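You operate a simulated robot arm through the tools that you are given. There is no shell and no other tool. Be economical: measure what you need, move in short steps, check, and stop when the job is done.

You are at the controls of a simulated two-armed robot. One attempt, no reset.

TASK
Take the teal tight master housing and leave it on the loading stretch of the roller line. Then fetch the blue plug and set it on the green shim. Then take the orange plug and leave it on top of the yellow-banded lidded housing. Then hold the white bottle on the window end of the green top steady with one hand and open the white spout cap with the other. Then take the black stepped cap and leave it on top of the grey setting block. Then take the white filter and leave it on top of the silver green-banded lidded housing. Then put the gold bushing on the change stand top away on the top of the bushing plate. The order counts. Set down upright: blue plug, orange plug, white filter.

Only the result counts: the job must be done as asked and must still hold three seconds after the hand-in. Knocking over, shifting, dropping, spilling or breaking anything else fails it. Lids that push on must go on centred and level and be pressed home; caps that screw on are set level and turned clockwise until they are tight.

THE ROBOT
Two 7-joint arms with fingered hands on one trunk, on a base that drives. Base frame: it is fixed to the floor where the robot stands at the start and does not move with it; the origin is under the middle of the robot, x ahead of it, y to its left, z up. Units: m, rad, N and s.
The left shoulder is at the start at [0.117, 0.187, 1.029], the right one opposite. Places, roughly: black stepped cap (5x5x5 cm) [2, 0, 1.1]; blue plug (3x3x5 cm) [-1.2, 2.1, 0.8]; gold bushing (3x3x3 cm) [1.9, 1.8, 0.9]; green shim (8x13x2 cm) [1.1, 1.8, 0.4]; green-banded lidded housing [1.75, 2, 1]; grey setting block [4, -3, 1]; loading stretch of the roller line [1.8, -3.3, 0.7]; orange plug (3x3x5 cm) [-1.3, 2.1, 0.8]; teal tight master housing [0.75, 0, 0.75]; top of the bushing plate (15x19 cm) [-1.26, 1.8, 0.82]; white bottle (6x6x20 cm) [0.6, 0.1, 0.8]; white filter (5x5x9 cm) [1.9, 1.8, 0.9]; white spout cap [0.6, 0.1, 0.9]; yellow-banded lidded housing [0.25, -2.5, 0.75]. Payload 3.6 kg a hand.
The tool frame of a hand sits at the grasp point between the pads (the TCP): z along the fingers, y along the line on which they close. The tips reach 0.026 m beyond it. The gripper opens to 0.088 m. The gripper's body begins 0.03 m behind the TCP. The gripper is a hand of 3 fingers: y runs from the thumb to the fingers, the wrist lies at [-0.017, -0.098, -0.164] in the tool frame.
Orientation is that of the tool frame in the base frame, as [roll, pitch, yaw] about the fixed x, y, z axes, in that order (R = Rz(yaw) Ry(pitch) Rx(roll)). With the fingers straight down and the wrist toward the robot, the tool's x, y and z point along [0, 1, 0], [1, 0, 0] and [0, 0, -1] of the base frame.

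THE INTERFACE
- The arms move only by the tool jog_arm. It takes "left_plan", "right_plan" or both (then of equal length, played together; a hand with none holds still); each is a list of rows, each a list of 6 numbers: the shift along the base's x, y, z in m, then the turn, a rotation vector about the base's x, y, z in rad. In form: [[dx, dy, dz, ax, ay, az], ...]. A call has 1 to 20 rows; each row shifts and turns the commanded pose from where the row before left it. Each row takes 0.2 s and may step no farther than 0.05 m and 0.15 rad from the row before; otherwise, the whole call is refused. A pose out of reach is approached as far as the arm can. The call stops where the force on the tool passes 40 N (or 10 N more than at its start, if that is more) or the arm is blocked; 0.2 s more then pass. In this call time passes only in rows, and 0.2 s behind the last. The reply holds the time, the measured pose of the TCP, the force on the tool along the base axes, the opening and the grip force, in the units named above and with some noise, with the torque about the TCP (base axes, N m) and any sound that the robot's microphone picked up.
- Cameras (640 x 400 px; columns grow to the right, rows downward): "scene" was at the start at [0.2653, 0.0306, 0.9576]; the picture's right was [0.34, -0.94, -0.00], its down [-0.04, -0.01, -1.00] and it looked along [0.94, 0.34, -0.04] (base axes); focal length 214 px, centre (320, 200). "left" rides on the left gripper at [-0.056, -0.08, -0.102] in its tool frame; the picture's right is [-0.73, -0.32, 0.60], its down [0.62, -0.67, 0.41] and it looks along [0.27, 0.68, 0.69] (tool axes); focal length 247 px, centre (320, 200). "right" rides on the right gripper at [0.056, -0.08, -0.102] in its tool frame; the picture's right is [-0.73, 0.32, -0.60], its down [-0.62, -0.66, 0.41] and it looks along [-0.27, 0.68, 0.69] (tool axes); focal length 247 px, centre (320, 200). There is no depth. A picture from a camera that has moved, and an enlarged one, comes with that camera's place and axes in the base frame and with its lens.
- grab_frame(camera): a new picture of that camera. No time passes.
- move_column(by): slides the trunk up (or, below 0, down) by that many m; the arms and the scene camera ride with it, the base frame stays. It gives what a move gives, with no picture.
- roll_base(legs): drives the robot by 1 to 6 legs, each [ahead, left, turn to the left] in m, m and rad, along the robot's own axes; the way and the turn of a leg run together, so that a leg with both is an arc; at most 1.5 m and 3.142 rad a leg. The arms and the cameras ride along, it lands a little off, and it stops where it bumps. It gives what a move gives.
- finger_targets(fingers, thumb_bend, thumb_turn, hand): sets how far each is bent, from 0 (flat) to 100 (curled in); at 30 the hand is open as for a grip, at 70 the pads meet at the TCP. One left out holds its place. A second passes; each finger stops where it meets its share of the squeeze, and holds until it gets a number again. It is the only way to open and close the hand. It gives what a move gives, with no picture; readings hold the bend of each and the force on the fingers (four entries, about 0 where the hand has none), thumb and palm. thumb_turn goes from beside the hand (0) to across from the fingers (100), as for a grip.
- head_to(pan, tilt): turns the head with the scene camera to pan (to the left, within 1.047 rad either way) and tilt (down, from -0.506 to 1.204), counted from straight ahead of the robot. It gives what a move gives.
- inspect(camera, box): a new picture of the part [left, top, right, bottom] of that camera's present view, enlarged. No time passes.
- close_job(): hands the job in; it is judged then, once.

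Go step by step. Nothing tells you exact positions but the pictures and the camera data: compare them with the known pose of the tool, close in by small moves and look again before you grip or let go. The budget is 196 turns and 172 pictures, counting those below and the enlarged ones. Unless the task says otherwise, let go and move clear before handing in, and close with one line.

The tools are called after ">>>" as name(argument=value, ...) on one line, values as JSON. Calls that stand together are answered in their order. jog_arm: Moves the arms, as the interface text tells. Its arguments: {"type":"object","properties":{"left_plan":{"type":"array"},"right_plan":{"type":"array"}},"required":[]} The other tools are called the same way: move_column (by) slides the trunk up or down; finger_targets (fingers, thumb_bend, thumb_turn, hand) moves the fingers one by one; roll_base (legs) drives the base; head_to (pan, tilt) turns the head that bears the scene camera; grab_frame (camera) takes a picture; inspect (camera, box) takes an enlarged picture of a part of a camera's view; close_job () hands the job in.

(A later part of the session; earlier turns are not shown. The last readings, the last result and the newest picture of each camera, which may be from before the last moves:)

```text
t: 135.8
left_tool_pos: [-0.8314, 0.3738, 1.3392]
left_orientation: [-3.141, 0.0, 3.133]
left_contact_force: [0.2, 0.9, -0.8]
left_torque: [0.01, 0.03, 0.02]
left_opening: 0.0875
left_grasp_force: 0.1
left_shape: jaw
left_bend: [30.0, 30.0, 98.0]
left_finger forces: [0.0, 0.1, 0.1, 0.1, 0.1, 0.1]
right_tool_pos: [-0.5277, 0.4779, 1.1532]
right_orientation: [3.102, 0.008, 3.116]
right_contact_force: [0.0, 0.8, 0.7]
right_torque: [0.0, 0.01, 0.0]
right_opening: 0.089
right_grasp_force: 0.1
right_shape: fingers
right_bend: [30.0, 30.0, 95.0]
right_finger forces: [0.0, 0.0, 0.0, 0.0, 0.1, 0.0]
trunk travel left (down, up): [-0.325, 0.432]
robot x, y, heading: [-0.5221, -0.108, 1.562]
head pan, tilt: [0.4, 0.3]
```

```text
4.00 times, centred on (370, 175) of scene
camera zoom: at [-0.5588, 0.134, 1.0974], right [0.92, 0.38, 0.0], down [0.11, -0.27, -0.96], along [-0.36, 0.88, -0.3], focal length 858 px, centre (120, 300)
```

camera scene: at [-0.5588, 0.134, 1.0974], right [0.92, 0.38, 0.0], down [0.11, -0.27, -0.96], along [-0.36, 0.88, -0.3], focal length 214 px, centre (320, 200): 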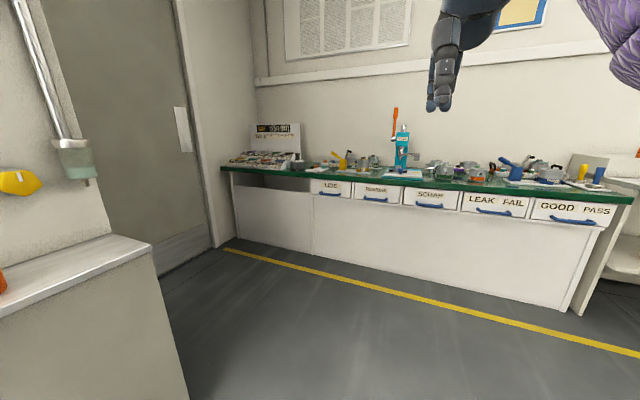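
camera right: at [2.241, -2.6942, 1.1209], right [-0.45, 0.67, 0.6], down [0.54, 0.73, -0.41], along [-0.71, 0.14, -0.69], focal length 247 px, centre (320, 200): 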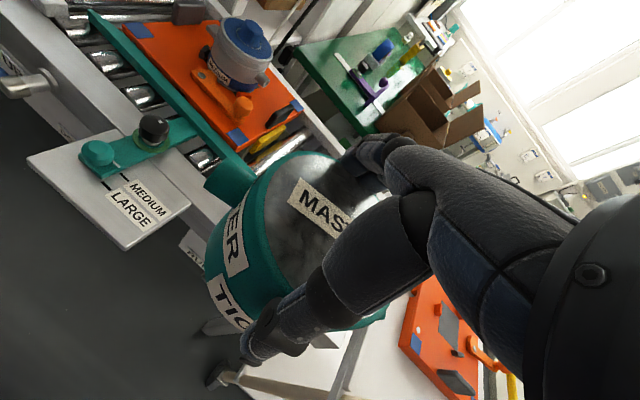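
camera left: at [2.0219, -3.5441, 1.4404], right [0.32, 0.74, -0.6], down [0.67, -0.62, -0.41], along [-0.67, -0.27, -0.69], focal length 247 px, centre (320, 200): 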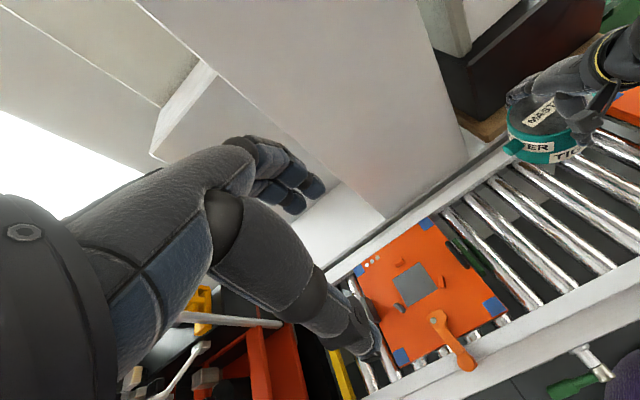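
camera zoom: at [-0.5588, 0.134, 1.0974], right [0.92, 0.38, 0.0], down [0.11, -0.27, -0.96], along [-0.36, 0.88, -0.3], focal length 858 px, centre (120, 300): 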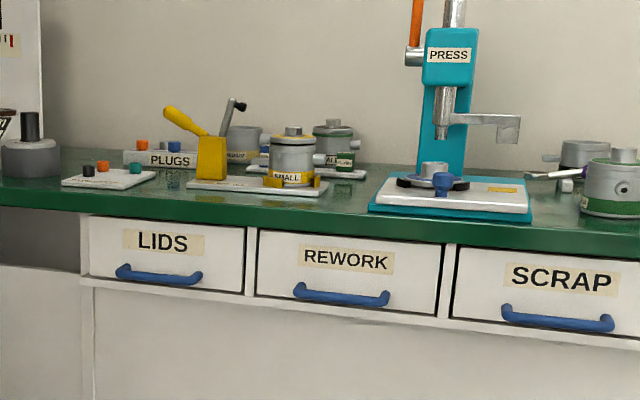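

A PLUGS rack stands at the left of the bench. I drive ahead, then sideways in front of it.

>>> roll_base(legs=[[1.2, 0, 0], [0, 0.62, 0]])

>>> head_to(pan=0.1, tilt=0.5)

>>> grab_frame(camera="scene")

```text
t: 144.9
left_tool_pos: [-1.4387, 1.5726, 1.3389]
left_orientation: [3.141, 0.0, 3.13]
left_contact_force: [0.1, 0.3, 0.5]
left_torque: [0.02, -0.01, 0.0]
left_opening: 0.0878
left_grasp_force: 0.0
left_shape: jaw
left_bend: [30.0, 30.0, 98.0]
left_finger forces: [0.0, 0.0, 0.0, 0.0, 0.0, 0.0]
right_tool_pos: [-1.1328, 1.6766, 1.1529]
right_orientation: [3.101, 0.009, 3.112]
right_contact_force: [0.9, -0.2, -0.3]
right_torque: [0.01, 0.05, -0.01]
right_opening: 0.0893
right_grasp_force: 0.0
right_shape: fingers
right_bend: [30.0, 30.0, 95.0]
right_finger forces: [0.0, 0.0, 0.0, 0.0, 0.0, 0.1]
trunk travel left (down, up): [-0.325, 0.432]
robot x, y, heading: [-1.1277, 1.0929, 1.56]
head pan, tilt: [0.4, 0.3]
```

```text
t: 145.7
left_tool_pos: [-1.4372, 1.5728, 1.3386]
left_orientation: [-3.14, 0.001, 3.13]
left_contact_force: [0.6, 0.3, -0.7]
left_torque: [0.02, -0.01, -0.02]
left_opening: 0.0878
left_grasp_force: 0.0
left_shape: jaw
left_bend: [30.0, 30.0, 98.0]
left_finger forces: [0.1, 0.0, 0.1, 0.0, 0.1, 0.0]
right_tool_pos: [-1.1338, 1.6746, 1.1518]
right_orientation: [3.101, 0.007, 3.112]
right_contact_force: [-0.1, 0.5, 0.7]
right_torque: [0.02, 0.01, -0.01]
right_opening: 0.0893
right_grasp_force: 0.1
right_shape: fingers
right_bend: [30.0, 30.0, 95.0]
right_finger forces: [0.0, 0.0, 0.0, 0.1, 0.1, 0.0]
trunk travel left (down, up): [-0.325, 0.432]
robot x, y, heading: [-1.1323, 1.0937, 1.552]
head pan, tilt: [0.099, 0.499]
```

```text
115 pictures are left
camera scene: at [-1.1385, 1.3366, 1.079], right [1.0, 0.09, 0.0], down [0.04, -0.48, -0.88], along [-0.08, 0.87, -0.48], focal length 214 px, centre (320, 200)
```

scene: 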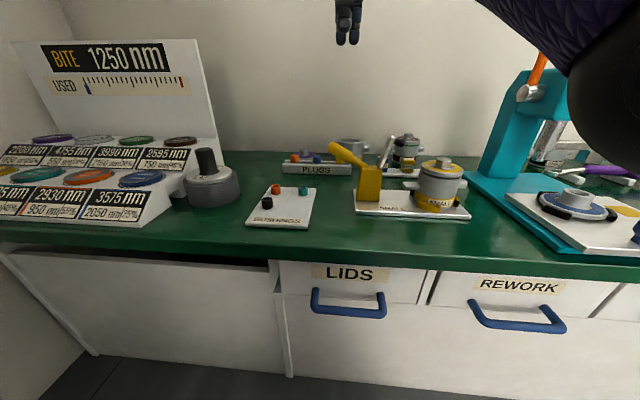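

>>> inspect(camera="scene", box=[240, 120, 440, 240])

```text
3.20 times, centred on (340, 180) of scene
camera zoom: at [-1.1385, 1.3366, 1.079], right [1.0, 0.09, 0.0], down [0.04, -0.48, -0.88], along [-0.08, 0.87, -0.48], focal length 686 px, centre (256, 264)
```

zoom: 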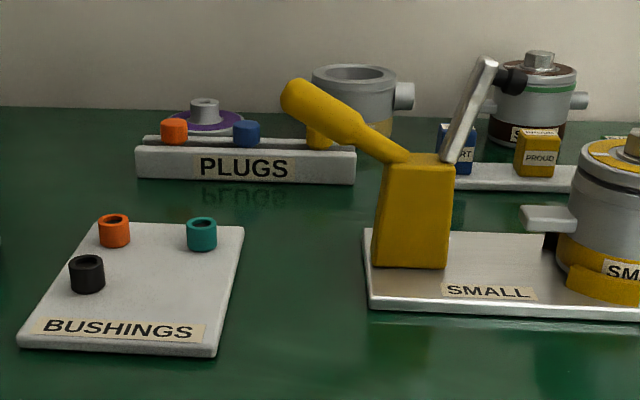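

I see the PLUGS rack with the orange plug at about (-1.305, 2.1) and the blue at (-1.22, 2.1), tops near z 0.845. I tuck the right arm away from the press first, and then approach so the left hand can pick.

>>> jog_arm(right_plan=[[0.034, -0.034, 0, 0.013, 0, 0], [0.034, -0.034, 0, 0.013, 0, 0], [0.034, -0.034, 0, 0.013, 0, 0], [0.034, -0.034, 0, 0, 0, 0], [0.034, -0.034, 0, 0, 0, 0], [0.034, -0.034, 0, 0, 0, 0], [0.034, -0.034, 0, 0, 0, 0], [0.034, -0.034, 0, 0, 0, 0]])

>>> grab_frame(camera="left")

```text
t: 147.7
left_tool_pos: [-1.4376, 1.5731, 1.3393]
left_orientation: [-3.139, -0.001, 3.131]
left_contact_force: [-0.4, -0.1, -0.1]
left_torque: [0.03, 0.03, 0.03]
left_opening: 0.0878
left_grasp_force: 0.0
left_shape: jaw
left_bend: [30.0, 30.0, 98.0]
left_finger forces: [0.0, 0.1, 0.1, 0.1, 0.1, 0.0]
right_tool_pos: [-0.8507, 1.5473, 1.0588]
right_orientation: [2.947, 0.05, 3.072]
right_contact_force: [0.3, -0.1, 0.2]
right_torque: [-0.02, 0.02, -0.02]
right_opening: 0.0892
right_grasp_force: 0.1
right_shape: fingers
right_bend: [30.0, 30.0, 95.0]
right_finger forces: [0.0, 0.0, 0.1, 0.1, 0.0, 0.0]
right hand out of reach, approached as far as the arm can: row 1, 2, 3, 4, 5, 6, 7, 8
trunk travel left (down, up): [-0.325, 0.432]
robot x, y, heading: [-1.1303, 1.0914, 1.56]
head pan, tilt: [0.099, 0.499]
stopped in row 8 (right hand): the arm was blocked; the commanded pose is now the measured one
```

```text
113 pictures are left
camera left: at [-1.3826, 1.4938, 1.4408], right [0.73, -0.33, -0.6], down [-0.63, -0.66, -0.41], along [-0.26, 0.68, -0.69], focal length 247 px, centre (320, 200)
```

left: 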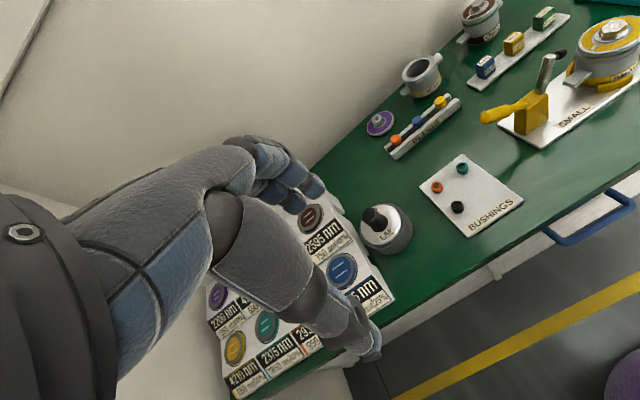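

The left camera gives a fine view of the rack. I move the base closer, then bring the left hand above the blue plug.

>>> roll_base(legs=[[0.3, 0.07, 0]])

>>> grab_frame(camera="left")

>>> grab_frame(camera="scene")

```text
t: 149.8
left_tool_pos: [-1.5055, 1.8765, 1.3382]
left_orientation: [-3.139, 0.001, 3.134]
left_contact_force: [0.3, 0.0, 0.3]
left_torque: [-0.03, 0.04, -0.02]
left_opening: 0.0877
left_grasp_force: 0.1
left_shape: jaw
left_bend: [30.0, 30.0, 98.0]
left_finger forces: [0.0, 0.1, 0.0, 0.1, 0.0, 0.0]
right_tool_pos: [-0.9173, 1.8529, 1.0583]
right_orientation: [2.952, 0.051, 3.076]
right_contact_force: [-0.2, 0.5, 0.6]
right_torque: [-0.01, 0.02, 0.03]
right_opening: 0.0891
right_grasp_force: 0.0
right_shape: fingers
right_bend: [30.0, 30.0, 95.0]
right_finger forces: [0.1, 0.0, 0.0, 0.0, 0.0, 0.0]
trunk travel left (down, up): [-0.325, 0.432]
robot x, y, heading: [-1.1982, 1.3957, 1.566]
head pan, tilt: [0.099, 0.499]
```

```text
112 pictures are left
camera left: at [-1.4507, 1.7964, 1.4405], right [0.73, -0.33, -0.6], down [-0.63, -0.66, -0.41], along [-0.26, 0.68, -0.69], focal length 247 px, centre (320, 200)
```

left: 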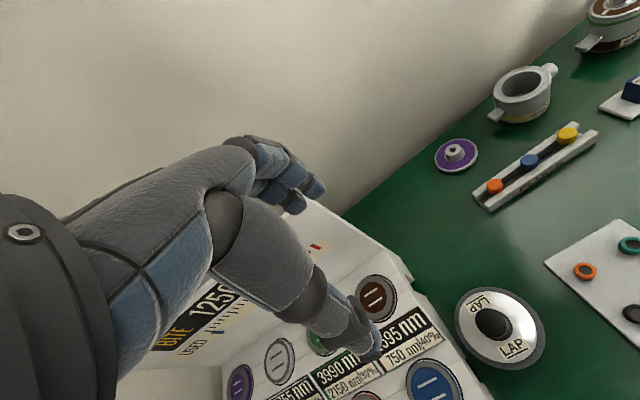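

```text
111 pictures are left
camera scene: at [-1.2061, 1.6397, 1.0788], right [1.0, 0.09, 0.0], down [0.04, -0.48, -0.88], along [-0.08, 0.87, -0.48], focal length 214 px, centre (320, 200)
```

scene: 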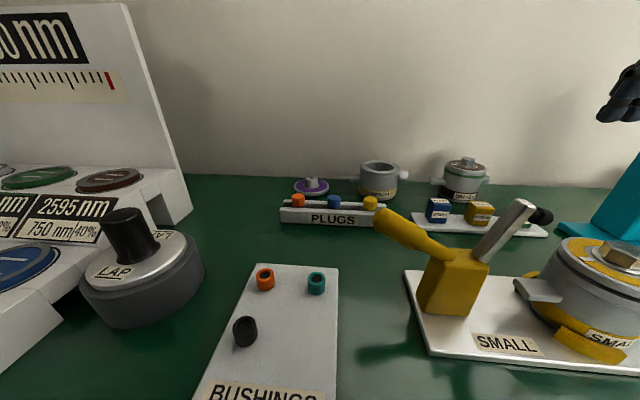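

Triangulated: blue plug top at (-1.211, 2.062, 0.843), orange at (-1.292, 2.058). I move the left hand above the blue plug with a slight yaw to keep the palm off the yellow lever.

>>> jog_arm(left_plan=[[0.037, 0.023, -0.01, 0, 0, -0.06], [0.037, 0.023, -0.01, 0, 0, -0.06], [0.037, 0.023, -0.01, 0, 0, -0.06], [0.037, 0.023, -0.01, 0, 0, -0.06], [0.037, 0.023, -0.01, 0, 0, -0.06], [0.037, 0.023, -0.01, 0, 0, -0.06], [0.037, 0.023, -0.01, 0, 0, -0.06], [0.0355, 0.0245, -0.01, 0, 0, -0.06], [0, 0, -0.045, 0, 0, 0], [0, 0, -0.045, 0, 0, 0], [0, 0, -0.045, 0, 0, 0], [0, 0, -0.045, 0, 0, 0], [0, 0, -0.045, 0, 0, 0], [0, 0, -0.045, 0, 0, 0]])

>>> grab_frame(camera="left")

>>> grab_frame(camera="scene")

```text
t: 152.8
left_tool_pos: [-1.2105, 2.0612, 0.9894]
left_orientation: [-3.141, 0.0, 2.652]
left_contact_force: [-0.2, 0.3, -0.4]
left_torque: [-0.01, -0.02, -0.01]
left_opening: 0.0877
left_grasp_force: 0.0
left_shape: jaw
left_bend: [30.0, 30.0, 97.0]
left_finger forces: [0.1, 0.0, 0.0, 0.1, 0.0, 0.0]
right_tool_pos: [-0.9172, 1.8517, 1.0583]
right_orientation: [2.947, 0.053, 3.076]
right_contact_force: [-0.4, 0.1, -0.6]
right_torque: [0.02, -0.03, 0.04]
right_opening: 0.0891
right_grasp_force: 0.1
right_shape: fingers
right_bend: [30.0, 30.0, 95.0]
right_finger forces: [0.1, 0.0, 0.0, 0.0, 0.0, 0.0]
trunk travel left (down, up): [-0.325, 0.432]
robot x, y, heading: [-1.199, 1.3961, 1.559]
head pan, tilt: [0.099, 0.499]
```

```text
110 pictures are left
camera left: at [-1.1987, 1.9644, 1.0907], right [0.5, -0.63, -0.6], down [-0.86, -0.29, -0.41], along [0.08, 0.72, -0.69], focal length 247 px, centre (320, 200)
```

left: 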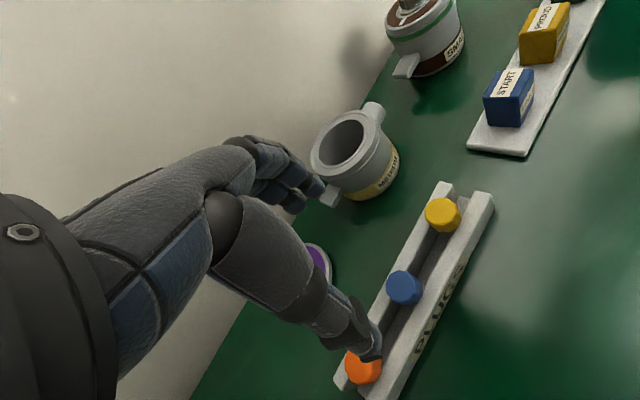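

```text
109 pictures are left
camera scene: at [-1.2058, 1.639, 1.079], right [1.0, 0.09, 0.0], down [0.04, -0.48, -0.88], along [-0.08, 0.87, -0.48], focal length 214 px, centre (320, 200)
```

scene: 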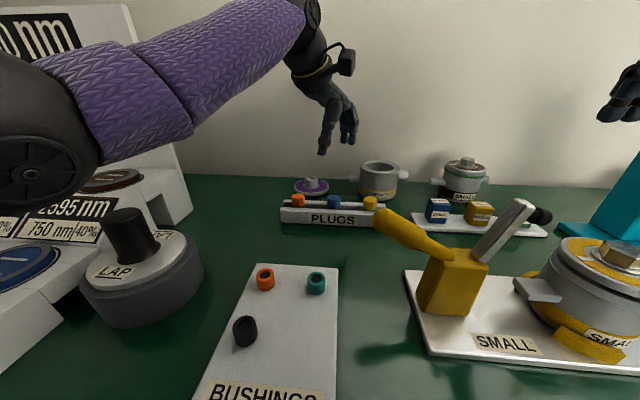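

The hand is right above the blue plug. I lower to z≈0.847 so the tips stay above the rack walls.

>>> jog_arm(left_plan=[[0, 0, -0.04, 0, 0, 0], [0, 0, -0.04, 0, 0, 0], [0, 0, -0.04, 0, 0, 0], [0, 0, -0.022, 0, 0, 0]])

>>> inspect(camera="scene", box=[240, 100, 440, 240])

>>> inspect(camera="left", box=[280, 160, 520, 400])

```text
t: 153.8
left_tool_pos: [-1.2112, 2.0603, 0.8476]
left_orientation: [-3.141, -0.001, 2.653]
left_contact_force: [-0.2, 0.6, -0.4]
left_torque: [0.0, 0.0, 0.02]
left_opening: 0.0879
left_grasp_force: 0.0
left_shape: jaw
left_bend: [30.0, 30.0, 97.0]
left_finger forces: [0.0, 0.0, 0.0, 0.1, 0.0, 0.1]
right_tool_pos: [-0.9176, 1.8519, 1.0573]
right_orientation: [2.949, 0.053, 3.077]
right_contact_force: [-0.9, 0.1, 0.1]
right_torque: [-0.02, -0.01, -0.03]
right_opening: 0.089
right_grasp_force: 0.1
right_shape: fingers
right_bend: [30.0, 30.0, 95.0]
right_finger forces: [0.0, 0.0, 0.0, 0.1, 0.0, 0.1]
trunk travel left (down, up): [-0.325, 0.432]
robot x, y, heading: [-1.1953, 1.3902, 1.559]
head pan, tilt: [0.099, 0.499]
```

```text
2.86 times, centred on (340, 170) of scene
camera zoom: at [-1.2058, 1.6389, 1.079], right [1.0, 0.09, 0.0], down [0.04, -0.48, -0.88], along [-0.08, 0.87, -0.48], focal length 613 px, centre (263, 286)
```

zoom: 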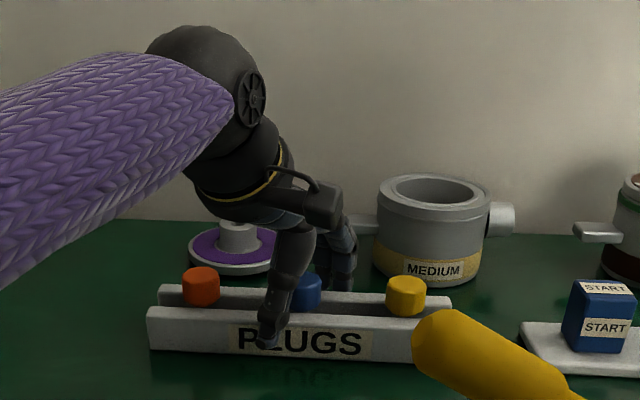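

```text
1.67 times, centred on (400, 280) of left
camera zoom: at [-1.1989, 1.964, 0.9484], right [0.5, -0.63, -0.6], down [-0.86, -0.29, -0.41], along [0.08, 0.72, -0.69], focal length 412 px, centre (187, 67)
```

zoom: 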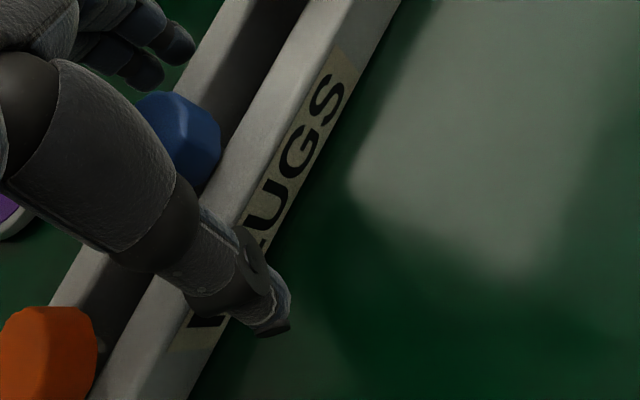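

The thumb tip may graze the rack's front wall, so I raise 6 mm and close gently.

>>> jog_arm(left_plan=[[0, 0, 0.006, 0, 0, 0]])

>>> finger_targets(hand="left", fingers=65, thumb_bend=65)

>>> inspect(camera="scene", box=[240, 100, 440, 240])

```text
t: 154.2
left_tool_pos: [-1.2117, 2.0602, 0.8534]
left_orientation: [3.141, 0.0, 2.652]
left_contact_force: [0.0, 0.5, 0.4]
left_torque: [0.01, 0.04, -0.01]
left_opening: 0.0878
left_grasp_force: 0.1
left_shape: jaw
left_bend: [30.0, 30.0, 97.0]
left_finger forces: [0.1, 0.1, 0.0, 0.0, 0.0, 0.0]
right_tool_pos: [-0.9169, 1.8515, 1.0576]
right_orientation: [2.949, 0.051, 3.077]
right_contact_force: [-0.1, -0.2, -0.4]
right_torque: [0.03, 0.01, -0.02]
right_opening: 0.0888
right_grasp_force: 0.1
right_shape: fingers
right_bend: [30.0, 30.0, 95.0]
right_finger forces: [0.1, 0.1, 0.1, 0.0, 0.1, 0.0]
trunk travel left (down, up): [-0.325, 0.432]
robot x, y, heading: [-1.1974, 1.3938, 1.562]
head pan, tilt: [0.099, 0.499]
```

```text
t: 155.2
left_tool_pos: [-1.2107, 2.0632, 0.8538]
left_orientation: [3.139, 0.0, 2.653]
left_contact_force: [3.9, 18.2, 3.5]
left_torque: [0.5, -0.19, 0.48]
left_opening: 0.059
left_grasp_force: 17.6
left_shape: fingers
left_bend: [48.0, 46.0, 96.0]
left_finger forces: [26.9, 0.0, 0.1, 0.0, 9.4, 0.0]
right_tool_pos: [-0.9169, 1.8525, 1.0586]
right_orientation: [2.952, 0.051, 3.074]
right_contact_force: [0.1, -0.4, -0.1]
right_torque: [0.01, 0.01, -0.01]
right_opening: 0.089
right_grasp_force: 0.0
right_shape: fingers
right_bend: [30.0, 30.0, 95.0]
right_finger forces: [0.0, 0.0, 0.0, 0.1, 0.1, 0.1]
trunk travel left (down, up): [-0.325, 0.432]
robot x, y, heading: [-1.2001, 1.3931, 1.56]
head pan, tilt: [0.099, 0.499]
```

```text
2.86 times, centred on (340, 170) of scene
camera zoom: at [-1.2055, 1.6403, 1.0787], right [1.0, 0.09, 0.0], down [0.04, -0.48, -0.88], along [-0.08, 0.87, -0.48], focal length 613 px, centre (263, 286)
```

zoom: 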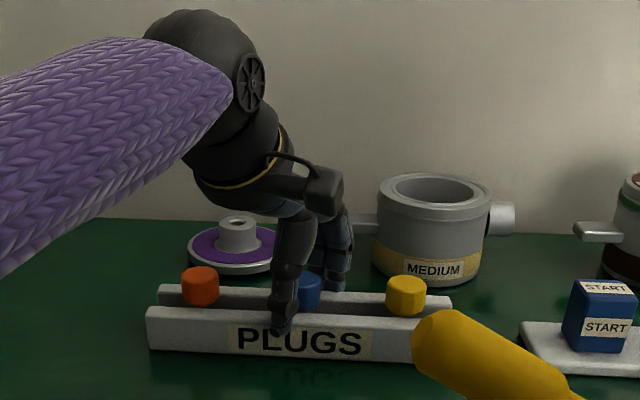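

Both sides met the rack walls (opening 5.9 cm), so the tips are too low. I open, raise 12 mm and retry.

>>> finger_targets(hand="left", fingers=30, thumb_bend=30)

>>> jog_arm(left_plan=[[0, 0, 0.013, 0, 0, 0]])

>>> inspect(camera="scene", box=[240, 100, 440, 240])

```text
t: 156.2
left_tool_pos: [-1.2107, 2.0592, 0.8536]
left_orientation: [3.141, 0.001, 2.653]
left_contact_force: [-0.1, -0.4, -0.2]
left_torque: [-0.01, 0.03, -0.02]
left_opening: 0.0881
left_grasp_force: 0.0
left_shape: fingers
left_bend: [30.0, 30.0, 97.0]
left_finger forces: [0.0, 0.1, 0.0, 0.0, 0.0, 0.0]
right_tool_pos: [-0.917, 1.852, 1.0587]
right_orientation: [2.949, 0.051, 3.075]
right_contact_force: [0.0, 0.6, 0.9]
right_torque: [-0.04, 0.02, -0.01]
right_opening: 0.0892
right_grasp_force: 0.0
right_shape: fingers
right_bend: [30.0, 30.0, 95.0]
right_finger forces: [0.0, 0.1, 0.0, 0.0, 0.0, 0.0]
trunk travel left (down, up): [-0.325, 0.432]
robot x, y, heading: [-1.1994, 1.3916, 1.561]
head pan, tilt: [0.099, 0.499]
```

```text
t: 156.6
left_tool_pos: [-1.2115, 2.0601, 0.866]
left_orientation: [3.141, 0.0, 2.654]
left_contact_force: [1.3, -0.7, -0.2]
left_torque: [0.0, 0.01, -0.02]
left_opening: 0.0878
left_grasp_force: 0.0
left_shape: fingers
left_bend: [30.0, 30.0, 97.0]
left_finger forces: [0.0, 0.1, 0.0, 0.1, 0.1, 0.0]
right_tool_pos: [-0.9169, 1.8516, 1.0592]
right_orientation: [2.948, 0.052, 3.077]
right_contact_force: [-0.6, 0.6, -0.5]
right_torque: [-0.01, 0.01, 0.01]
right_opening: 0.0891
right_grasp_force: 0.1
right_shape: fingers
right_bend: [30.0, 30.0, 95.0]
right_finger forces: [0.2, 0.0, 0.0, 0.0, 0.0, 0.1]
trunk travel left (down, up): [-0.325, 0.432]
robot x, y, heading: [-1.196, 1.3928, 1.565]
head pan, tilt: [0.099, 0.499]
```

```text
2.86 times, centred on (340, 170) of scene
camera zoom: at [-1.2058, 1.6388, 1.079], right [1.0, 0.09, 0.0], down [0.04, -0.48, -0.88], along [-0.08, 0.87, -0.48], focal length 613 px, centre (263, 286)
```

zoom: 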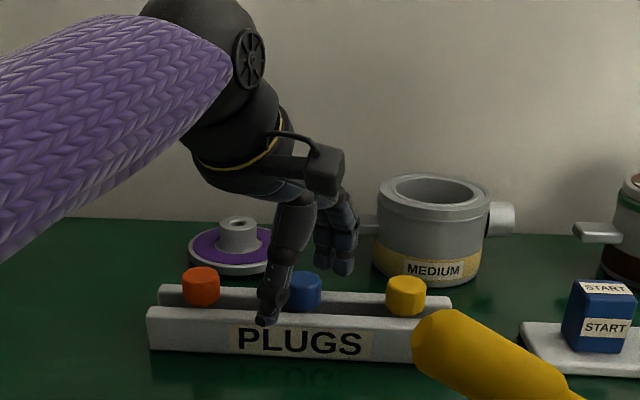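

The tips are now level with the wall tops (≈0.838) and the plug protrudes about 2 cm. I close here.

>>> finger_targets(hand="left", fingers=66, thumb_bend=66)

>>> inspect(camera="scene", box=[240, 100, 440, 240])

```text
t: 157.6
left_tool_pos: [-1.2108, 2.0607, 0.8664]
left_orientation: [-3.141, 0.0, 2.652]
left_contact_force: [0.8, -0.5, -0.6]
left_torque: [0.0, 0.0, -0.02]
left_opening: 0.0236
left_grasp_force: 6.8
left_shape: fingers
left_bend: [62.0, 59.0, 97.0]
left_finger forces: [3.5, 2.7, 0.0, 0.0, 5.9, 0.0]
right_tool_pos: [-0.9185, 1.8492, 1.0597]
right_orientation: [2.949, 0.052, 3.075]
right_contact_force: [0.3, -0.3, 0.0]
right_torque: [0.0, 0.01, 0.01]
right_opening: 0.0889
right_grasp_force: 0.1
right_shape: fingers
right_bend: [30.0, 30.0, 95.0]
right_finger forces: [0.1, 0.0, 0.1, 0.1, 0.0, 0.1]
trunk travel left (down, up): [-0.325, 0.432]
robot x, y, heading: [-1.1988, 1.3964, 1.565]
head pan, tilt: [0.099, 0.499]
```

```text
2.86 times, centred on (340, 170) of scene
camera zoom: at [-1.2058, 1.6389, 1.079], right [1.0, 0.09, 0.0], down [0.04, -0.48, -0.88], along [-0.08, 0.87, -0.48], focal length 613 px, centre (263, 286)
```

zoom: 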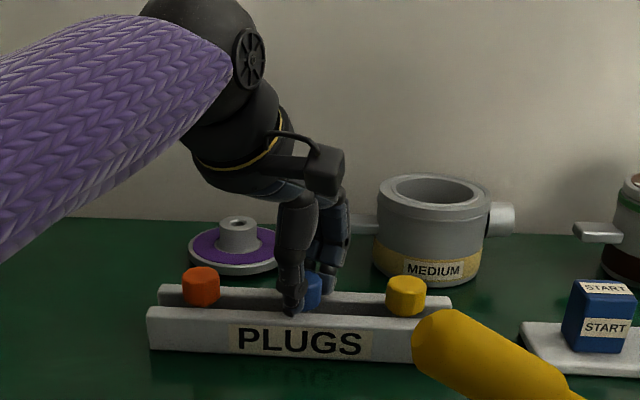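

It holds the plug lightly. I squeeze more and lift.

>>> finger_targets(hand="left", fingers=76, thumb_bend=76)

>>> jog_arm(left_plan=[[0, 0, 0.02, 0, 0, 0], [0, 0, 0.03, 0, 0, 0], [0, 0, 0.04, 0, 0, 0], [0, 0, 0.04, 0, 0, 0]])

>>> grab_frame(camera="scene")

```text
t: 158.6
left_tool_pos: [-1.2098, 2.0613, 0.8673]
left_orientation: [-3.141, 0.0, 2.653]
left_contact_force: [0.0, -0.2, 0.4]
left_torque: [0.04, 0.0, 0.02]
left_opening: 0.0219
left_grasp_force: 15.8
left_shape: fingers
left_bend: [65.0, 58.0, 96.0]
left_finger forces: [10.2, 6.5, 0.0, 0.0, 15.7, 0.1]
right_tool_pos: [-0.9176, 1.8512, 1.0587]
right_orientation: [2.949, 0.053, 3.075]
right_contact_force: [-0.2, -0.1, 0.0]
right_torque: [-0.01, 0.01, 0.0]
right_opening: 0.0887
right_grasp_force: 0.1
right_shape: fingers
right_bend: [30.0, 30.0, 95.0]
right_finger forces: [0.0, 0.0, 0.1, 0.0, 0.0, 0.0]
trunk travel left (down, up): [-0.325, 0.432]
robot x, y, heading: [-1.2002, 1.3967, 1.561]
head pan, tilt: [0.099, 0.499]
```

```text
t: 159.6
left_tool_pos: [-1.2116, 2.0602, 0.9958]
left_orientation: [-3.141, -0.001, 2.651]
left_contact_force: [0.8, 0.1, -0.3]
left_torque: [-0.03, 0.0, 0.01]
left_opening: 0.0218
left_grasp_force: 16.1
left_shape: fingers
left_bend: [65.0, 58.0, 96.0]
left_finger forces: [10.0, 6.7, 0.1, 0.0, 15.8, 0.0]
right_tool_pos: [-0.9167, 1.8521, 1.0583]
right_orientation: [2.949, 0.051, 3.076]
right_contact_force: [-0.1, -0.1, 0.0]
right_torque: [0.01, 0.0, -0.02]
right_opening: 0.0889
right_grasp_force: 0.1
right_shape: fingers
right_bend: [30.0, 30.0, 95.0]
right_finger forces: [0.0, 0.0, 0.0, 0.0, 0.0, 0.0]
trunk travel left (down, up): [-0.325, 0.432]
robot x, y, heading: [-1.1989, 1.3937, 1.562]
head pan, tilt: [0.099, 0.499]
```

```text
103 pictures are left
camera scene: at [-1.2057, 1.6387, 1.0791], right [1.0, 0.09, 0.0], down [0.04, -0.48, -0.88], along [-0.08, 0.87, -0.48], focal length 214 px, centre (320, 200)
```

scene: 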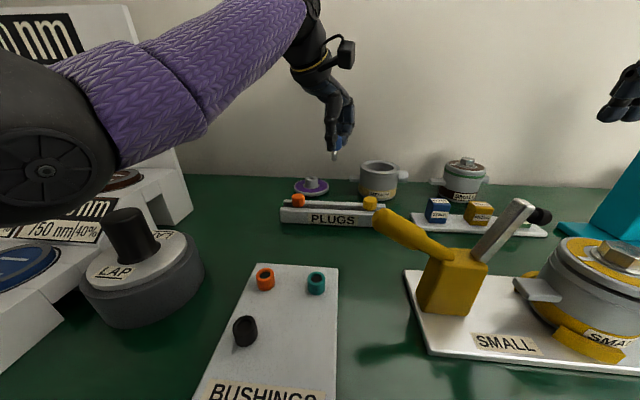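

The blue plug is out. I check how it sits in the fingers.

>>> inspect(camera="scene", box=[290, 70, 390, 180])

```text
3.64 times, centred on (340, 125) of scene
camera zoom: at [-1.2057, 1.6387, 1.0791], right [1.0, 0.09, 0.0], down [0.04, -0.48, -0.88], along [-0.08, 0.87, -0.48], focal length 780 px, centre (247, 473)
```

zoom: 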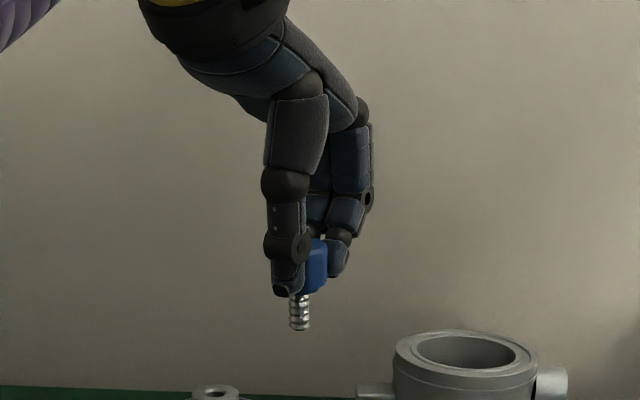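

The plug hangs upright, its stem tip 5.6 cm below the tool point. I raise it, back away from the bench and drive along the corridor to the low shelf at x≈1.1.

>>> jog_arm(left_plan=[[0, 0, 0.04, 0, 0, 0], [0, 0, 0.04, 0, 0, 0], [0, 0, 0.04, 0, 0, 0]])

>>> roll_base(legs=[[-0.45, 0, 0], [0, -1.3, 0], [0, -0.8, 0]])

>>> head_to(pan=-0.1, tilt=0.55)

>>> grab_frame(camera="scene")

```text
t: 160.4
left_tool_pos: [-1.2111, 2.0591, 1.1162]
left_orientation: [-3.141, -0.001, 2.652]
left_contact_force: [0.0, -1.0, -0.3]
left_torque: [0.02, -0.02, -0.02]
left_opening: 0.0214
left_grasp_force: 16.5
left_shape: fingers
left_bend: [65.0, 58.0, 96.0]
left_finger forces: [9.8, 6.7, 0.1, 0.1, 15.7, 0.0]
right_tool_pos: [-0.9175, 1.8512, 1.0593]
right_orientation: [2.951, 0.05, 3.076]
right_contact_force: [-0.7, -0.2, -0.4]
right_torque: [0.02, -0.02, -0.02]
right_opening: 0.0891
right_grasp_force: 0.0
right_shape: fingers
right_bend: [30.0, 30.0, 95.0]
right_finger forces: [0.1, 0.0, 0.0, 0.0, 0.0, 0.0]
trunk travel left (down, up): [-0.325, 0.432]
robot x, y, heading: [-1.1953, 1.3954, 1.565]
head pan, tilt: [0.099, 0.499]
```

```text
t: 173.1
left_tool_pos: [0.8847, 1.5744, 1.1163]
left_orientation: [-3.141, -0.001, 2.636]
left_contact_force: [-0.6, 0.0, -0.4]
left_torque: [-0.03, -0.03, 0.02]
left_opening: 0.0218
left_grasp_force: 16.5
left_shape: fingers
left_bend: [65.0, 59.0, 96.0]
left_finger forces: [9.8, 6.7, 0.1, 0.0, 15.6, 0.0]
right_tool_pos: [1.175, 1.3603, 1.0589]
right_orientation: [2.949, 0.053, 3.058]
right_contact_force: [0.4, -0.5, -0.5]
right_torque: [-0.01, -0.01, -0.01]
right_opening: 0.089
right_grasp_force: 0.0
right_shape: fingers
right_bend: [30.0, 30.0, 95.0]
right_finger forces: [0.0, 0.0, 0.0, 0.0, 0.0, 0.0]
trunk travel left (down, up): [-0.325, 0.432]
robot x, y, heading: [0.884, 0.9077, 1.544]
head pan, tilt: [0.099, 0.499]
```

```text
t: 173.8
left_tool_pos: [0.8837, 1.5742, 1.1161]
left_orientation: [3.141, 0.001, 2.635]
left_contact_force: [0.4, 0.5, -1.3]
left_torque: [-0.01, 0.0, -0.05]
left_opening: 0.0215
left_grasp_force: 16.3
left_shape: fingers
left_bend: [65.0, 59.0, 96.0]
left_finger forces: [9.8, 6.7, 0.0, 0.0, 15.6, 0.1]
right_tool_pos: [1.175, 1.3603, 1.0587]
right_orientation: [2.95, 0.052, 3.057]
right_contact_force: [0.2, 1.2, -0.2]
right_torque: [0.0, -0.03, 0.0]
right_opening: 0.0887
right_grasp_force: 0.1
right_shape: fingers
right_bend: [30.0, 30.0, 95.0]
right_finger forces: [0.0, 0.0, 0.0, 0.1, 0.1, 0.1]
trunk travel left (down, up): [-0.325, 0.432]
robot x, y, heading: [0.8853, 0.9067, 1.546]
head pan, tilt: [-0.099, 0.55]
```

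```text
101 pictures are left
camera scene: at [0.8997, 1.1513, 1.0744], right [0.99, -0.12, 0.0], down [-0.07, -0.52, -0.85], along [0.11, 0.85, -0.52], focal length 214 px, centre (320, 200)
```

scene: 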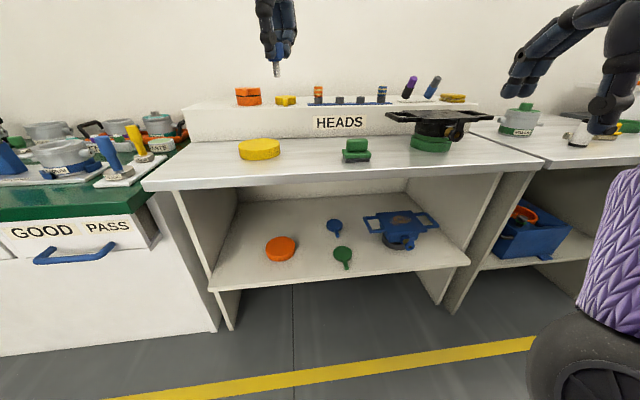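

The green shim is the paddle on the lower shelf at about (1.08, 1.80, 0.4), 9 cm behind the shelf's front edge. I raise the right hand, straighten the left one, shift sideways and then lower the trunk to reach under the upper shelf.

>>> jog_arm(left_plan=[[-0.024, -0.024, 0, 0, 0, 0.068], [-0.024, -0.024, 0, 0, 0, 0.068], [-0.024, -0.024, 0, 0, 0, 0.068], [-0.024, -0.024, 0, 0, 0, 0.068], [-0.024, -0.024, 0, 0, 0, 0.068], [-0.024, -0.024, 0, 0, 0, 0.068], [-0.024, -0.024, 0, 0, 0, 0.068]], right_plan=[[0, 0.007, 0.043, 0.03, 0, 0], [0, 0.007, 0.043, 0.03, 0, 0], [0, 0.007, 0.043, 0.03, 0, 0], [0, 0.007, 0.043, 0.03, 0, 0], [0, 0.007, 0.043, 0.03, 0, 0], [0, 0.007, 0.043, 0.03, 0, 0], [0, 0.007, 0.043, 0, 0, 0]])

```text
t: 175.4
left_tool_pos: [0.7151, 1.404, 1.1147]
left_orientation: [-3.141, 0.0, 3.113]
left_contact_force: [1.1, -0.2, -0.7]
left_torque: [0.02, 0.0, -0.01]
left_opening: 0.0213
left_grasp_force: 16.1
left_shape: fingers
left_bend: [65.0, 59.0, 96.0]
left_finger forces: [9.2, 7.1, 0.0, 0.0, 15.6, 0.1]
right_tool_pos: [1.1763, 1.442, 1.3342]
right_orientation: [2.77, 0.036, 3.051]
right_contact_force: [-0.9, -0.4, -0.1]
right_torque: [0.0, -0.01, -0.01]
right_opening: 0.0889
right_grasp_force: 0.1
right_shape: fingers
right_bend: [30.0, 30.0, 95.0]
right_finger forces: [0.0, 0.0, 0.0, 0.1, 0.0, 0.0]
right hand out of reach, approached as far as the arm can: row 1, 2, 3, 4
trunk travel left (down, up): [-0.325, 0.432]
robot x, y, heading: [0.8885, 0.91, 1.547]
head pan, tilt: [-0.099, 0.55]
```

Arms are set. I shift the base and lower the trunk.

>>> roll_base(legs=[[0.0, -0.36, 0.024]])

>>> move_column(by=-0.3)

>>> head_to(pan=0.1, tilt=0.45)

>>> grab_frame(camera="scene")

```text
t: 177.7
left_tool_pos: [1.0603, 1.3975, 1.1155]
left_orientation: [-3.141, -0.001, 3.138]
left_contact_force: [0.4, -0.2, -0.8]
left_torque: [0.01, 0.01, 0.01]
left_opening: 0.021
left_grasp_force: 15.9
left_shape: fingers
left_bend: [65.0, 59.0, 96.0]
left_finger forces: [9.1, 7.0, 0.0, 0.1, 15.5, 0.0]
right_tool_pos: [1.5205, 1.4439, 1.3329]
right_orientation: [2.769, 0.038, 3.074]
right_contact_force: [0.9, 0.3, -0.8]
right_torque: [-0.02, -0.03, 0.03]
right_opening: 0.0889
right_grasp_force: 0.0
right_shape: fingers
right_bend: [30.0, 30.0, 95.0]
right_finger forces: [0.1, 0.1, 0.0, 0.0, 0.0, 0.0]
trunk travel left (down, up): [-0.325, 0.432]
robot x, y, heading: [1.2434, 0.9035, 1.569]
head pan, tilt: [-0.099, 0.55]
```

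```text
t: 180.7
left_tool_pos: [1.0586, 1.4007, 0.8134]
left_orientation: [-3.13, 0.0, 3.138]
left_contact_force: [-0.6, -0.3, -0.6]
left_torque: [0.06, -0.02, -0.01]
left_opening: 0.0212
left_grasp_force: 16.0
left_shape: fingers
left_bend: [65.0, 59.0, 96.0]
left_finger forces: [8.9, 7.1, 0.0, 0.1, 15.4, 0.1]
right_tool_pos: [1.5207, 1.5818, 0.877]
right_orientation: [3.077, 0.055, 3.09]
right_contact_force: [-0.5, 0.6, 0.1]
right_torque: [-0.01, 0.02, -0.02]
right_opening: 0.089
right_grasp_force: 0.0
right_shape: fingers
right_bend: [30.0, 30.0, 95.0]
right_finger forces: [0.1, 0.0, 0.0, 0.0, 0.0, 0.1]
trunk travel left (down, up): [-0.025, 0.732]
robot x, y, heading: [1.2416, 0.9032, 1.568]
head pan, tilt: [-0.099, 0.55]
```

```text
t: 181.4
left_tool_pos: [1.0592, 1.4016, 0.8119]
left_orientation: [-3.128, 0.001, 3.137]
left_contact_force: [-0.1, 0.8, -1.2]
left_torque: [-0.01, -0.01, 0.02]
left_opening: 0.0211
left_grasp_force: 16.2
left_shape: fingers
left_bend: [65.0, 59.0, 96.0]
left_finger forces: [8.9, 7.1, 0.0, 0.0, 15.6, 0.0]
right_tool_pos: [1.5204, 1.5821, 0.8764]
right_orientation: [3.075, 0.056, 3.088]
right_contact_force: [-1.0, -0.5, 0.4]
right_torque: [-0.01, 0.0, -0.01]
right_opening: 0.089
right_grasp_force: 0.0
right_shape: fingers
right_bend: [30.0, 30.0, 95.0]
right_finger forces: [0.0, 0.0, 0.1, 0.0, 0.0, 0.0]
trunk travel left (down, up): [-0.025, 0.732]
robot x, y, heading: [1.239, 0.9015, 1.565]
head pan, tilt: [0.099, 0.45]
```

```text
100 pictures are left
camera scene: at [1.2316, 1.2079, 0.7565], right [1.0, 0.1, 0.0], down [0.04, -0.43, -0.9], along [-0.09, 0.9, -0.44], focal length 214 px, centre (320, 200)
```

scene: 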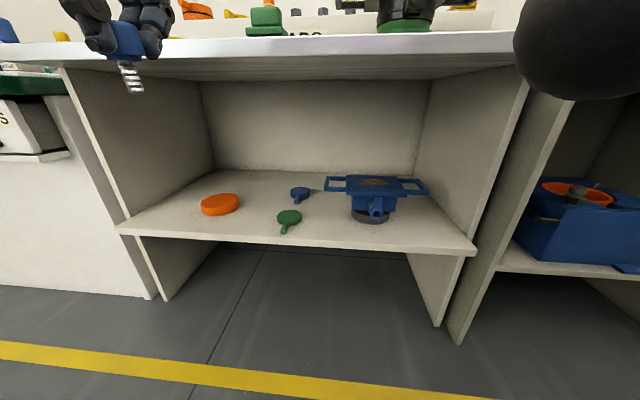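

Triangulated, the shim's disc is at (1.078, 1.79) with its top near z 0.411, and the upper board's underside is near 0.80. I lower the left hand in front of the shelf and raise the right hand.

>>> jog_arm(left_plan=[[0.003, 0, -0.04, -0.01, 0, 0], [0.003, 0, -0.04, 0, 0, 0], [0.003, 0, -0.04, 0, 0, 0], [0.003, 0, -0.04, 0, 0, 0], [0.003, 0, -0.04, 0, 0, 0], [0.003, 0, -0.04, 0, 0, 0], [0, 0, -0.04, 0, 0, 0]], right_plan=[[0, 0, 0.03, 0, 0, 0], [0, 0, 0.03, 0, 0, 0], [0, 0, 0.03, 0, 0, 0], [0, 0, 0.03, 0, 0, 0], [0, 0, 0.03, 0, 0, 0], [0, 0, 0.03, 0, 0, 0], [0, 0, 0.03, 0, 0, 0]])

>>> grab_frame(camera="scene")

```text
t: 183.0
left_tool_pos: [1.0808, 1.4189, 0.5367]
left_orientation: [-3.118, -0.002, 3.138]
left_contact_force: [0.0, 0.4, -1.1]
left_torque: [0.02, -0.01, 0.0]
left_opening: 0.0204
left_grasp_force: 15.8
left_shape: fingers
left_bend: [66.0, 59.0, 96.0]
left_finger forces: [8.3, 7.7, 0.1, 0.0, 15.3, 0.1]
left hand out of reach, approached as far as the arm can: row 1, 2
right_tool_pos: [1.523, 1.5879, 1.0885]
right_orientation: [3.08, 0.057, 3.091]
right_contact_force: [-1.2, -0.7, -0.7]
right_torque: [0.01, 0.02, 0.0]
right_opening: 0.089
right_grasp_force: 0.1
right_shape: fingers
right_bend: [30.0, 30.0, 95.0]
right_finger forces: [0.0, 0.1, 0.0, 0.0, 0.1, 0.1]
right hand out of reach, approached as far as the arm can: row 1
trunk travel left (down, up): [-0.025, 0.732]
robot x, y, heading: [1.2415, 0.9001, 1.571]
head pan, tilt: [0.099, 0.45]
```

```text
99 pictures are left
camera scene: at [1.2316, 1.2079, 0.7566], right [1.0, 0.1, 0.0], down [0.04, -0.43, -0.9], along [-0.09, 0.9, -0.44], focal length 214 px, centre (320, 200)
```

scene: 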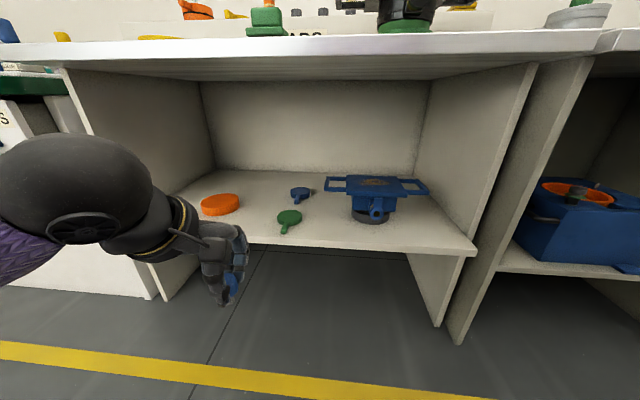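

The left hand is in front of the shelf. I lower it to about 2 cm above shim height, level it, and drive in slowly.

>>> jog_arm(left_plan=[[0, 0, -0.025, 0.012, 0, 0], [0, 0, -0.025, 0.011, 0, 0]])

>>> roll_base(legs=[[0.3, 0, 0]])

>>> grab_frame(camera="scene")

```text
t: 183.6
left_tool_pos: [1.0807, 1.4185, 0.4871]
left_orientation: [3.141, -0.003, 3.138]
left_contact_force: [0.3, 0.6, -0.9]
left_torque: [-0.02, 0.01, 0.01]
left_opening: 0.0208
left_grasp_force: 15.5
left_shape: fingers
left_bend: [66.0, 59.0, 96.0]
left_finger forces: [8.3, 7.9, 0.1, 0.0, 15.3, 0.0]
right_tool_pos: [1.5226, 1.5883, 1.0873]
right_orientation: [3.078, 0.057, 3.087]
right_contact_force: [0.4, 0.4, -0.5]
right_torque: [0.02, -0.03, -0.03]
right_opening: 0.089
right_grasp_force: 0.1
right_shape: fingers
right_bend: [30.0, 30.0, 95.0]
right_finger forces: [0.0, 0.0, 0.0, 0.1, 0.0, 0.1]
trunk travel left (down, up): [-0.025, 0.732]
robot x, y, heading: [1.2401, 0.9039, 1.575]
head pan, tilt: [0.099, 0.45]
```

```text
t: 185.7
left_tool_pos: [1.0834, 1.719, 0.4849]
left_orientation: [-3.139, -0.001, 3.136]
left_contact_force: [0.5, -1.2, 0.3]
left_torque: [0.01, 0.01, -0.04]
left_opening: 0.0208
left_grasp_force: 15.7
left_shape: fingers
left_bend: [66.0, 59.0, 96.0]
left_finger forces: [8.2, 7.8, 0.0, 0.0, 15.2, 0.0]
right_tool_pos: [1.5245, 1.889, 1.0877]
right_orientation: [3.077, 0.054, 3.085]
right_contact_force: [0.2, 0.0, 0.0]
right_torque: [0.0, 0.01, -0.03]
right_opening: 0.0888
right_grasp_force: 0.0
right_shape: fingers
right_bend: [30.0, 30.0, 95.0]
right_finger forces: [0.1, 0.0, 0.0, 0.0, 0.0, 0.0]
trunk travel left (down, up): [-0.025, 0.732]
robot x, y, heading: [1.2425, 1.2052, 1.566]
head pan, tilt: [0.099, 0.45]
```

```text
98 pictures are left
camera scene: at [1.2328, 1.5093, 0.7565], right [1.0, 0.1, 0.0], down [0.04, -0.43, -0.9], along [-0.09, 0.9, -0.44], focal length 214 px, centre (320, 200)
```

scene: 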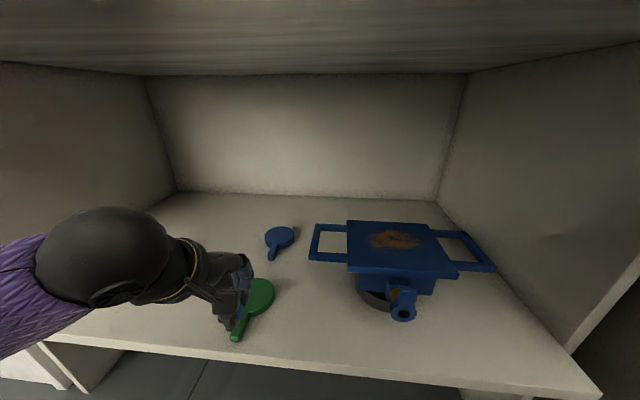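

The disc appears exactly where expected. I move the hand 7 cm further to bring the plug over it.

>>> jog_arm(left_plan=[[-0.002, 0.025, 0, 0, 0, 0], [-0.002, 0.025, 0, 0, 0, 0], [-0.001, 0.021, 0, 0, 0, 0]])

>>> grab_frame(camera="scene")

>>> grab_frame(camera="left")

```text
t: 186.5
left_tool_pos: [1.0772, 1.7917, 0.4863]
left_orientation: [-3.141, -0.001, 3.133]
left_contact_force: [-0.7, -0.4, 0.1]
left_torque: [0.0, 0.03, 0.01]
left_opening: 0.0207
left_grasp_force: 16.0
left_shape: fingers
left_bend: [66.0, 59.0, 96.0]
left_finger forces: [8.1, 7.9, 0.0, 0.0, 15.5, 0.0]
right_tool_pos: [1.5253, 1.8878, 1.0873]
right_orientation: [3.079, 0.057, 3.087]
right_contact_force: [-0.9, 0.0, 0.3]
right_torque: [0.04, -0.01, 0.01]
right_opening: 0.0893
right_grasp_force: 0.0
right_shape: fingers
right_bend: [30.0, 30.0, 95.0]
right_finger forces: [0.0, 0.0, 0.0, 0.0, 0.0, 0.1]
trunk travel left (down, up): [-0.025, 0.732]
robot x, y, heading: [1.242, 1.2015, 1.565]
head pan, tilt: [0.099, 0.45]
```

```text
97 pictures are left
camera scene: at [1.2327, 1.5092, 0.7565], right [1.0, 0.1, 0.0], down [0.04, -0.43, -0.9], along [-0.09, 0.9, -0.44], focal length 214 px, centre (320, 200)
```

scene: 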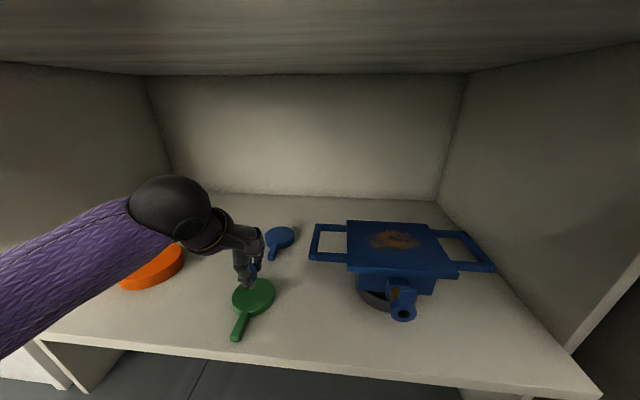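

```text
96 pictures are left
camera left: at [1.1333, 1.7114, 0.5885], right [0.73, -0.32, -0.6], down [-0.63, -0.66, -0.41], along [-0.26, 0.68, -0.69], focal length 247 px, centre (320, 200)
```

left: 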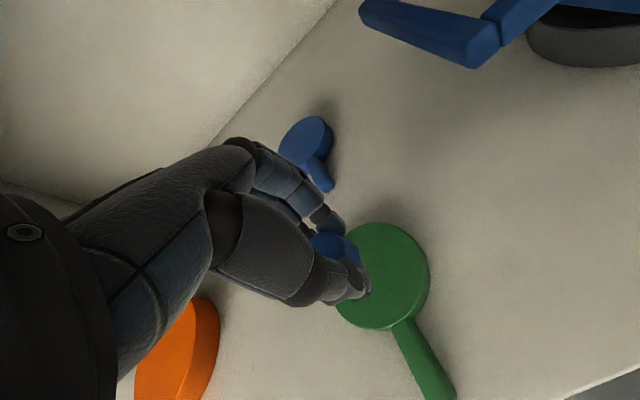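

The plug is above the disc (centre ≈ 1.083, 1.786). I fine-correct and lower until contact.

>>> jog_arm(left_plan=[[0.005, -0.004, -0.006, 0, 0, 0], [0, 0, -0.004, 0, 0, 0], [0, 0, -0.003, 0, 0, 0]])

>>> inspect(camera="scene", box=[200, 220, 310, 350])

```text
t: 187.3
left_tool_pos: [1.0834, 1.7874, 0.4735]
left_orientation: [-3.14, -0.002, 3.135]
left_contact_force: [-0.6, -0.2, 0.8]
left_torque: [0.01, 0.02, 0.0]
left_opening: 0.0203
left_grasp_force: 15.1
left_shape: fingers
left_bend: [66.0, 59.0, 96.0]
left_finger forces: [8.2, 7.9, 0.0, 0.0, 15.3, 0.0]
right_tool_pos: [1.5256, 1.888, 1.0872]
right_orientation: [3.079, 0.056, 3.085]
right_contact_force: [0.0, -0.4, 0.6]
right_torque: [0.03, 0.0, 0.0]
right_opening: 0.0892
right_grasp_force: 0.0
right_shape: fingers
right_bend: [30.0, 30.0, 95.0]
right_finger forces: [0.0, 0.0, 0.1, 0.0, 0.0, 0.0]
trunk travel left (down, up): [-0.025, 0.732]
robot x, y, heading: [1.2429, 1.2027, 1.562]
head pan, tilt: [0.099, 0.45]
```

```text
3.08 times, centred on (255, 285) of scene
camera zoom: at [1.2328, 1.5092, 0.7565], right [1.0, 0.1, 0.0], down [0.04, -0.43, -0.9], along [-0.09, 0.9, -0.44], focal length 660 px, centre (520, -62)
```

zoom: 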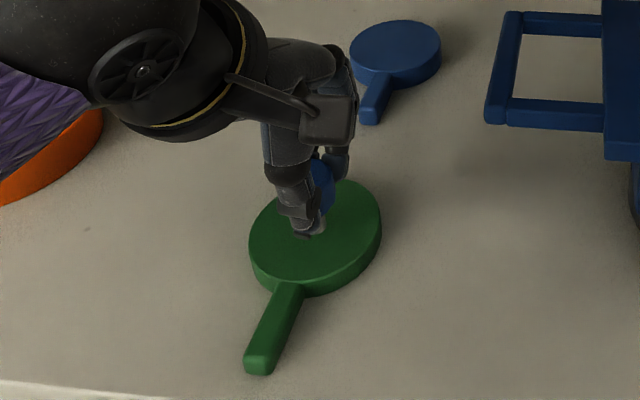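

Still just above; I continue in 3 mm steps.

>>> jog_arm(left_plan=[[0, 0, -0.003, 0, 0, 0], [0, 0, -0.003, 0, 0, 0]])

```text
t: 187.9
left_tool_pos: [1.0826, 1.7869, 0.4684]
left_orientation: [-3.141, -0.003, 3.136]
left_contact_force: [0.4, 0.4, 0.4]
left_torque: [-0.01, 0.0, 0.0]
left_opening: 0.0205
left_grasp_force: 15.9
left_shape: fingers
left_bend: [66.0, 59.0, 96.0]
left_finger forces: [8.1, 7.9, 0.0, 0.1, 15.5, 0.0]
right_tool_pos: [1.5243, 1.8886, 1.0872]
right_orientation: [3.078, 0.054, 3.084]
right_contact_force: [0.7, 0.4, -0.5]
right_torque: [-0.03, -0.02, 0.04]
right_opening: 0.0891
right_grasp_force: 0.0
right_shape: fingers
right_bend: [30.0, 30.0, 95.0]
right_finger forces: [0.1, 0.0, 0.0, 0.0, 0.1, 0.0]
trunk travel left (down, up): [-0.025, 0.732]
robot x, y, heading: [1.2432, 1.2063, 1.57]
head pan, tilt: [0.099, 0.45]
```

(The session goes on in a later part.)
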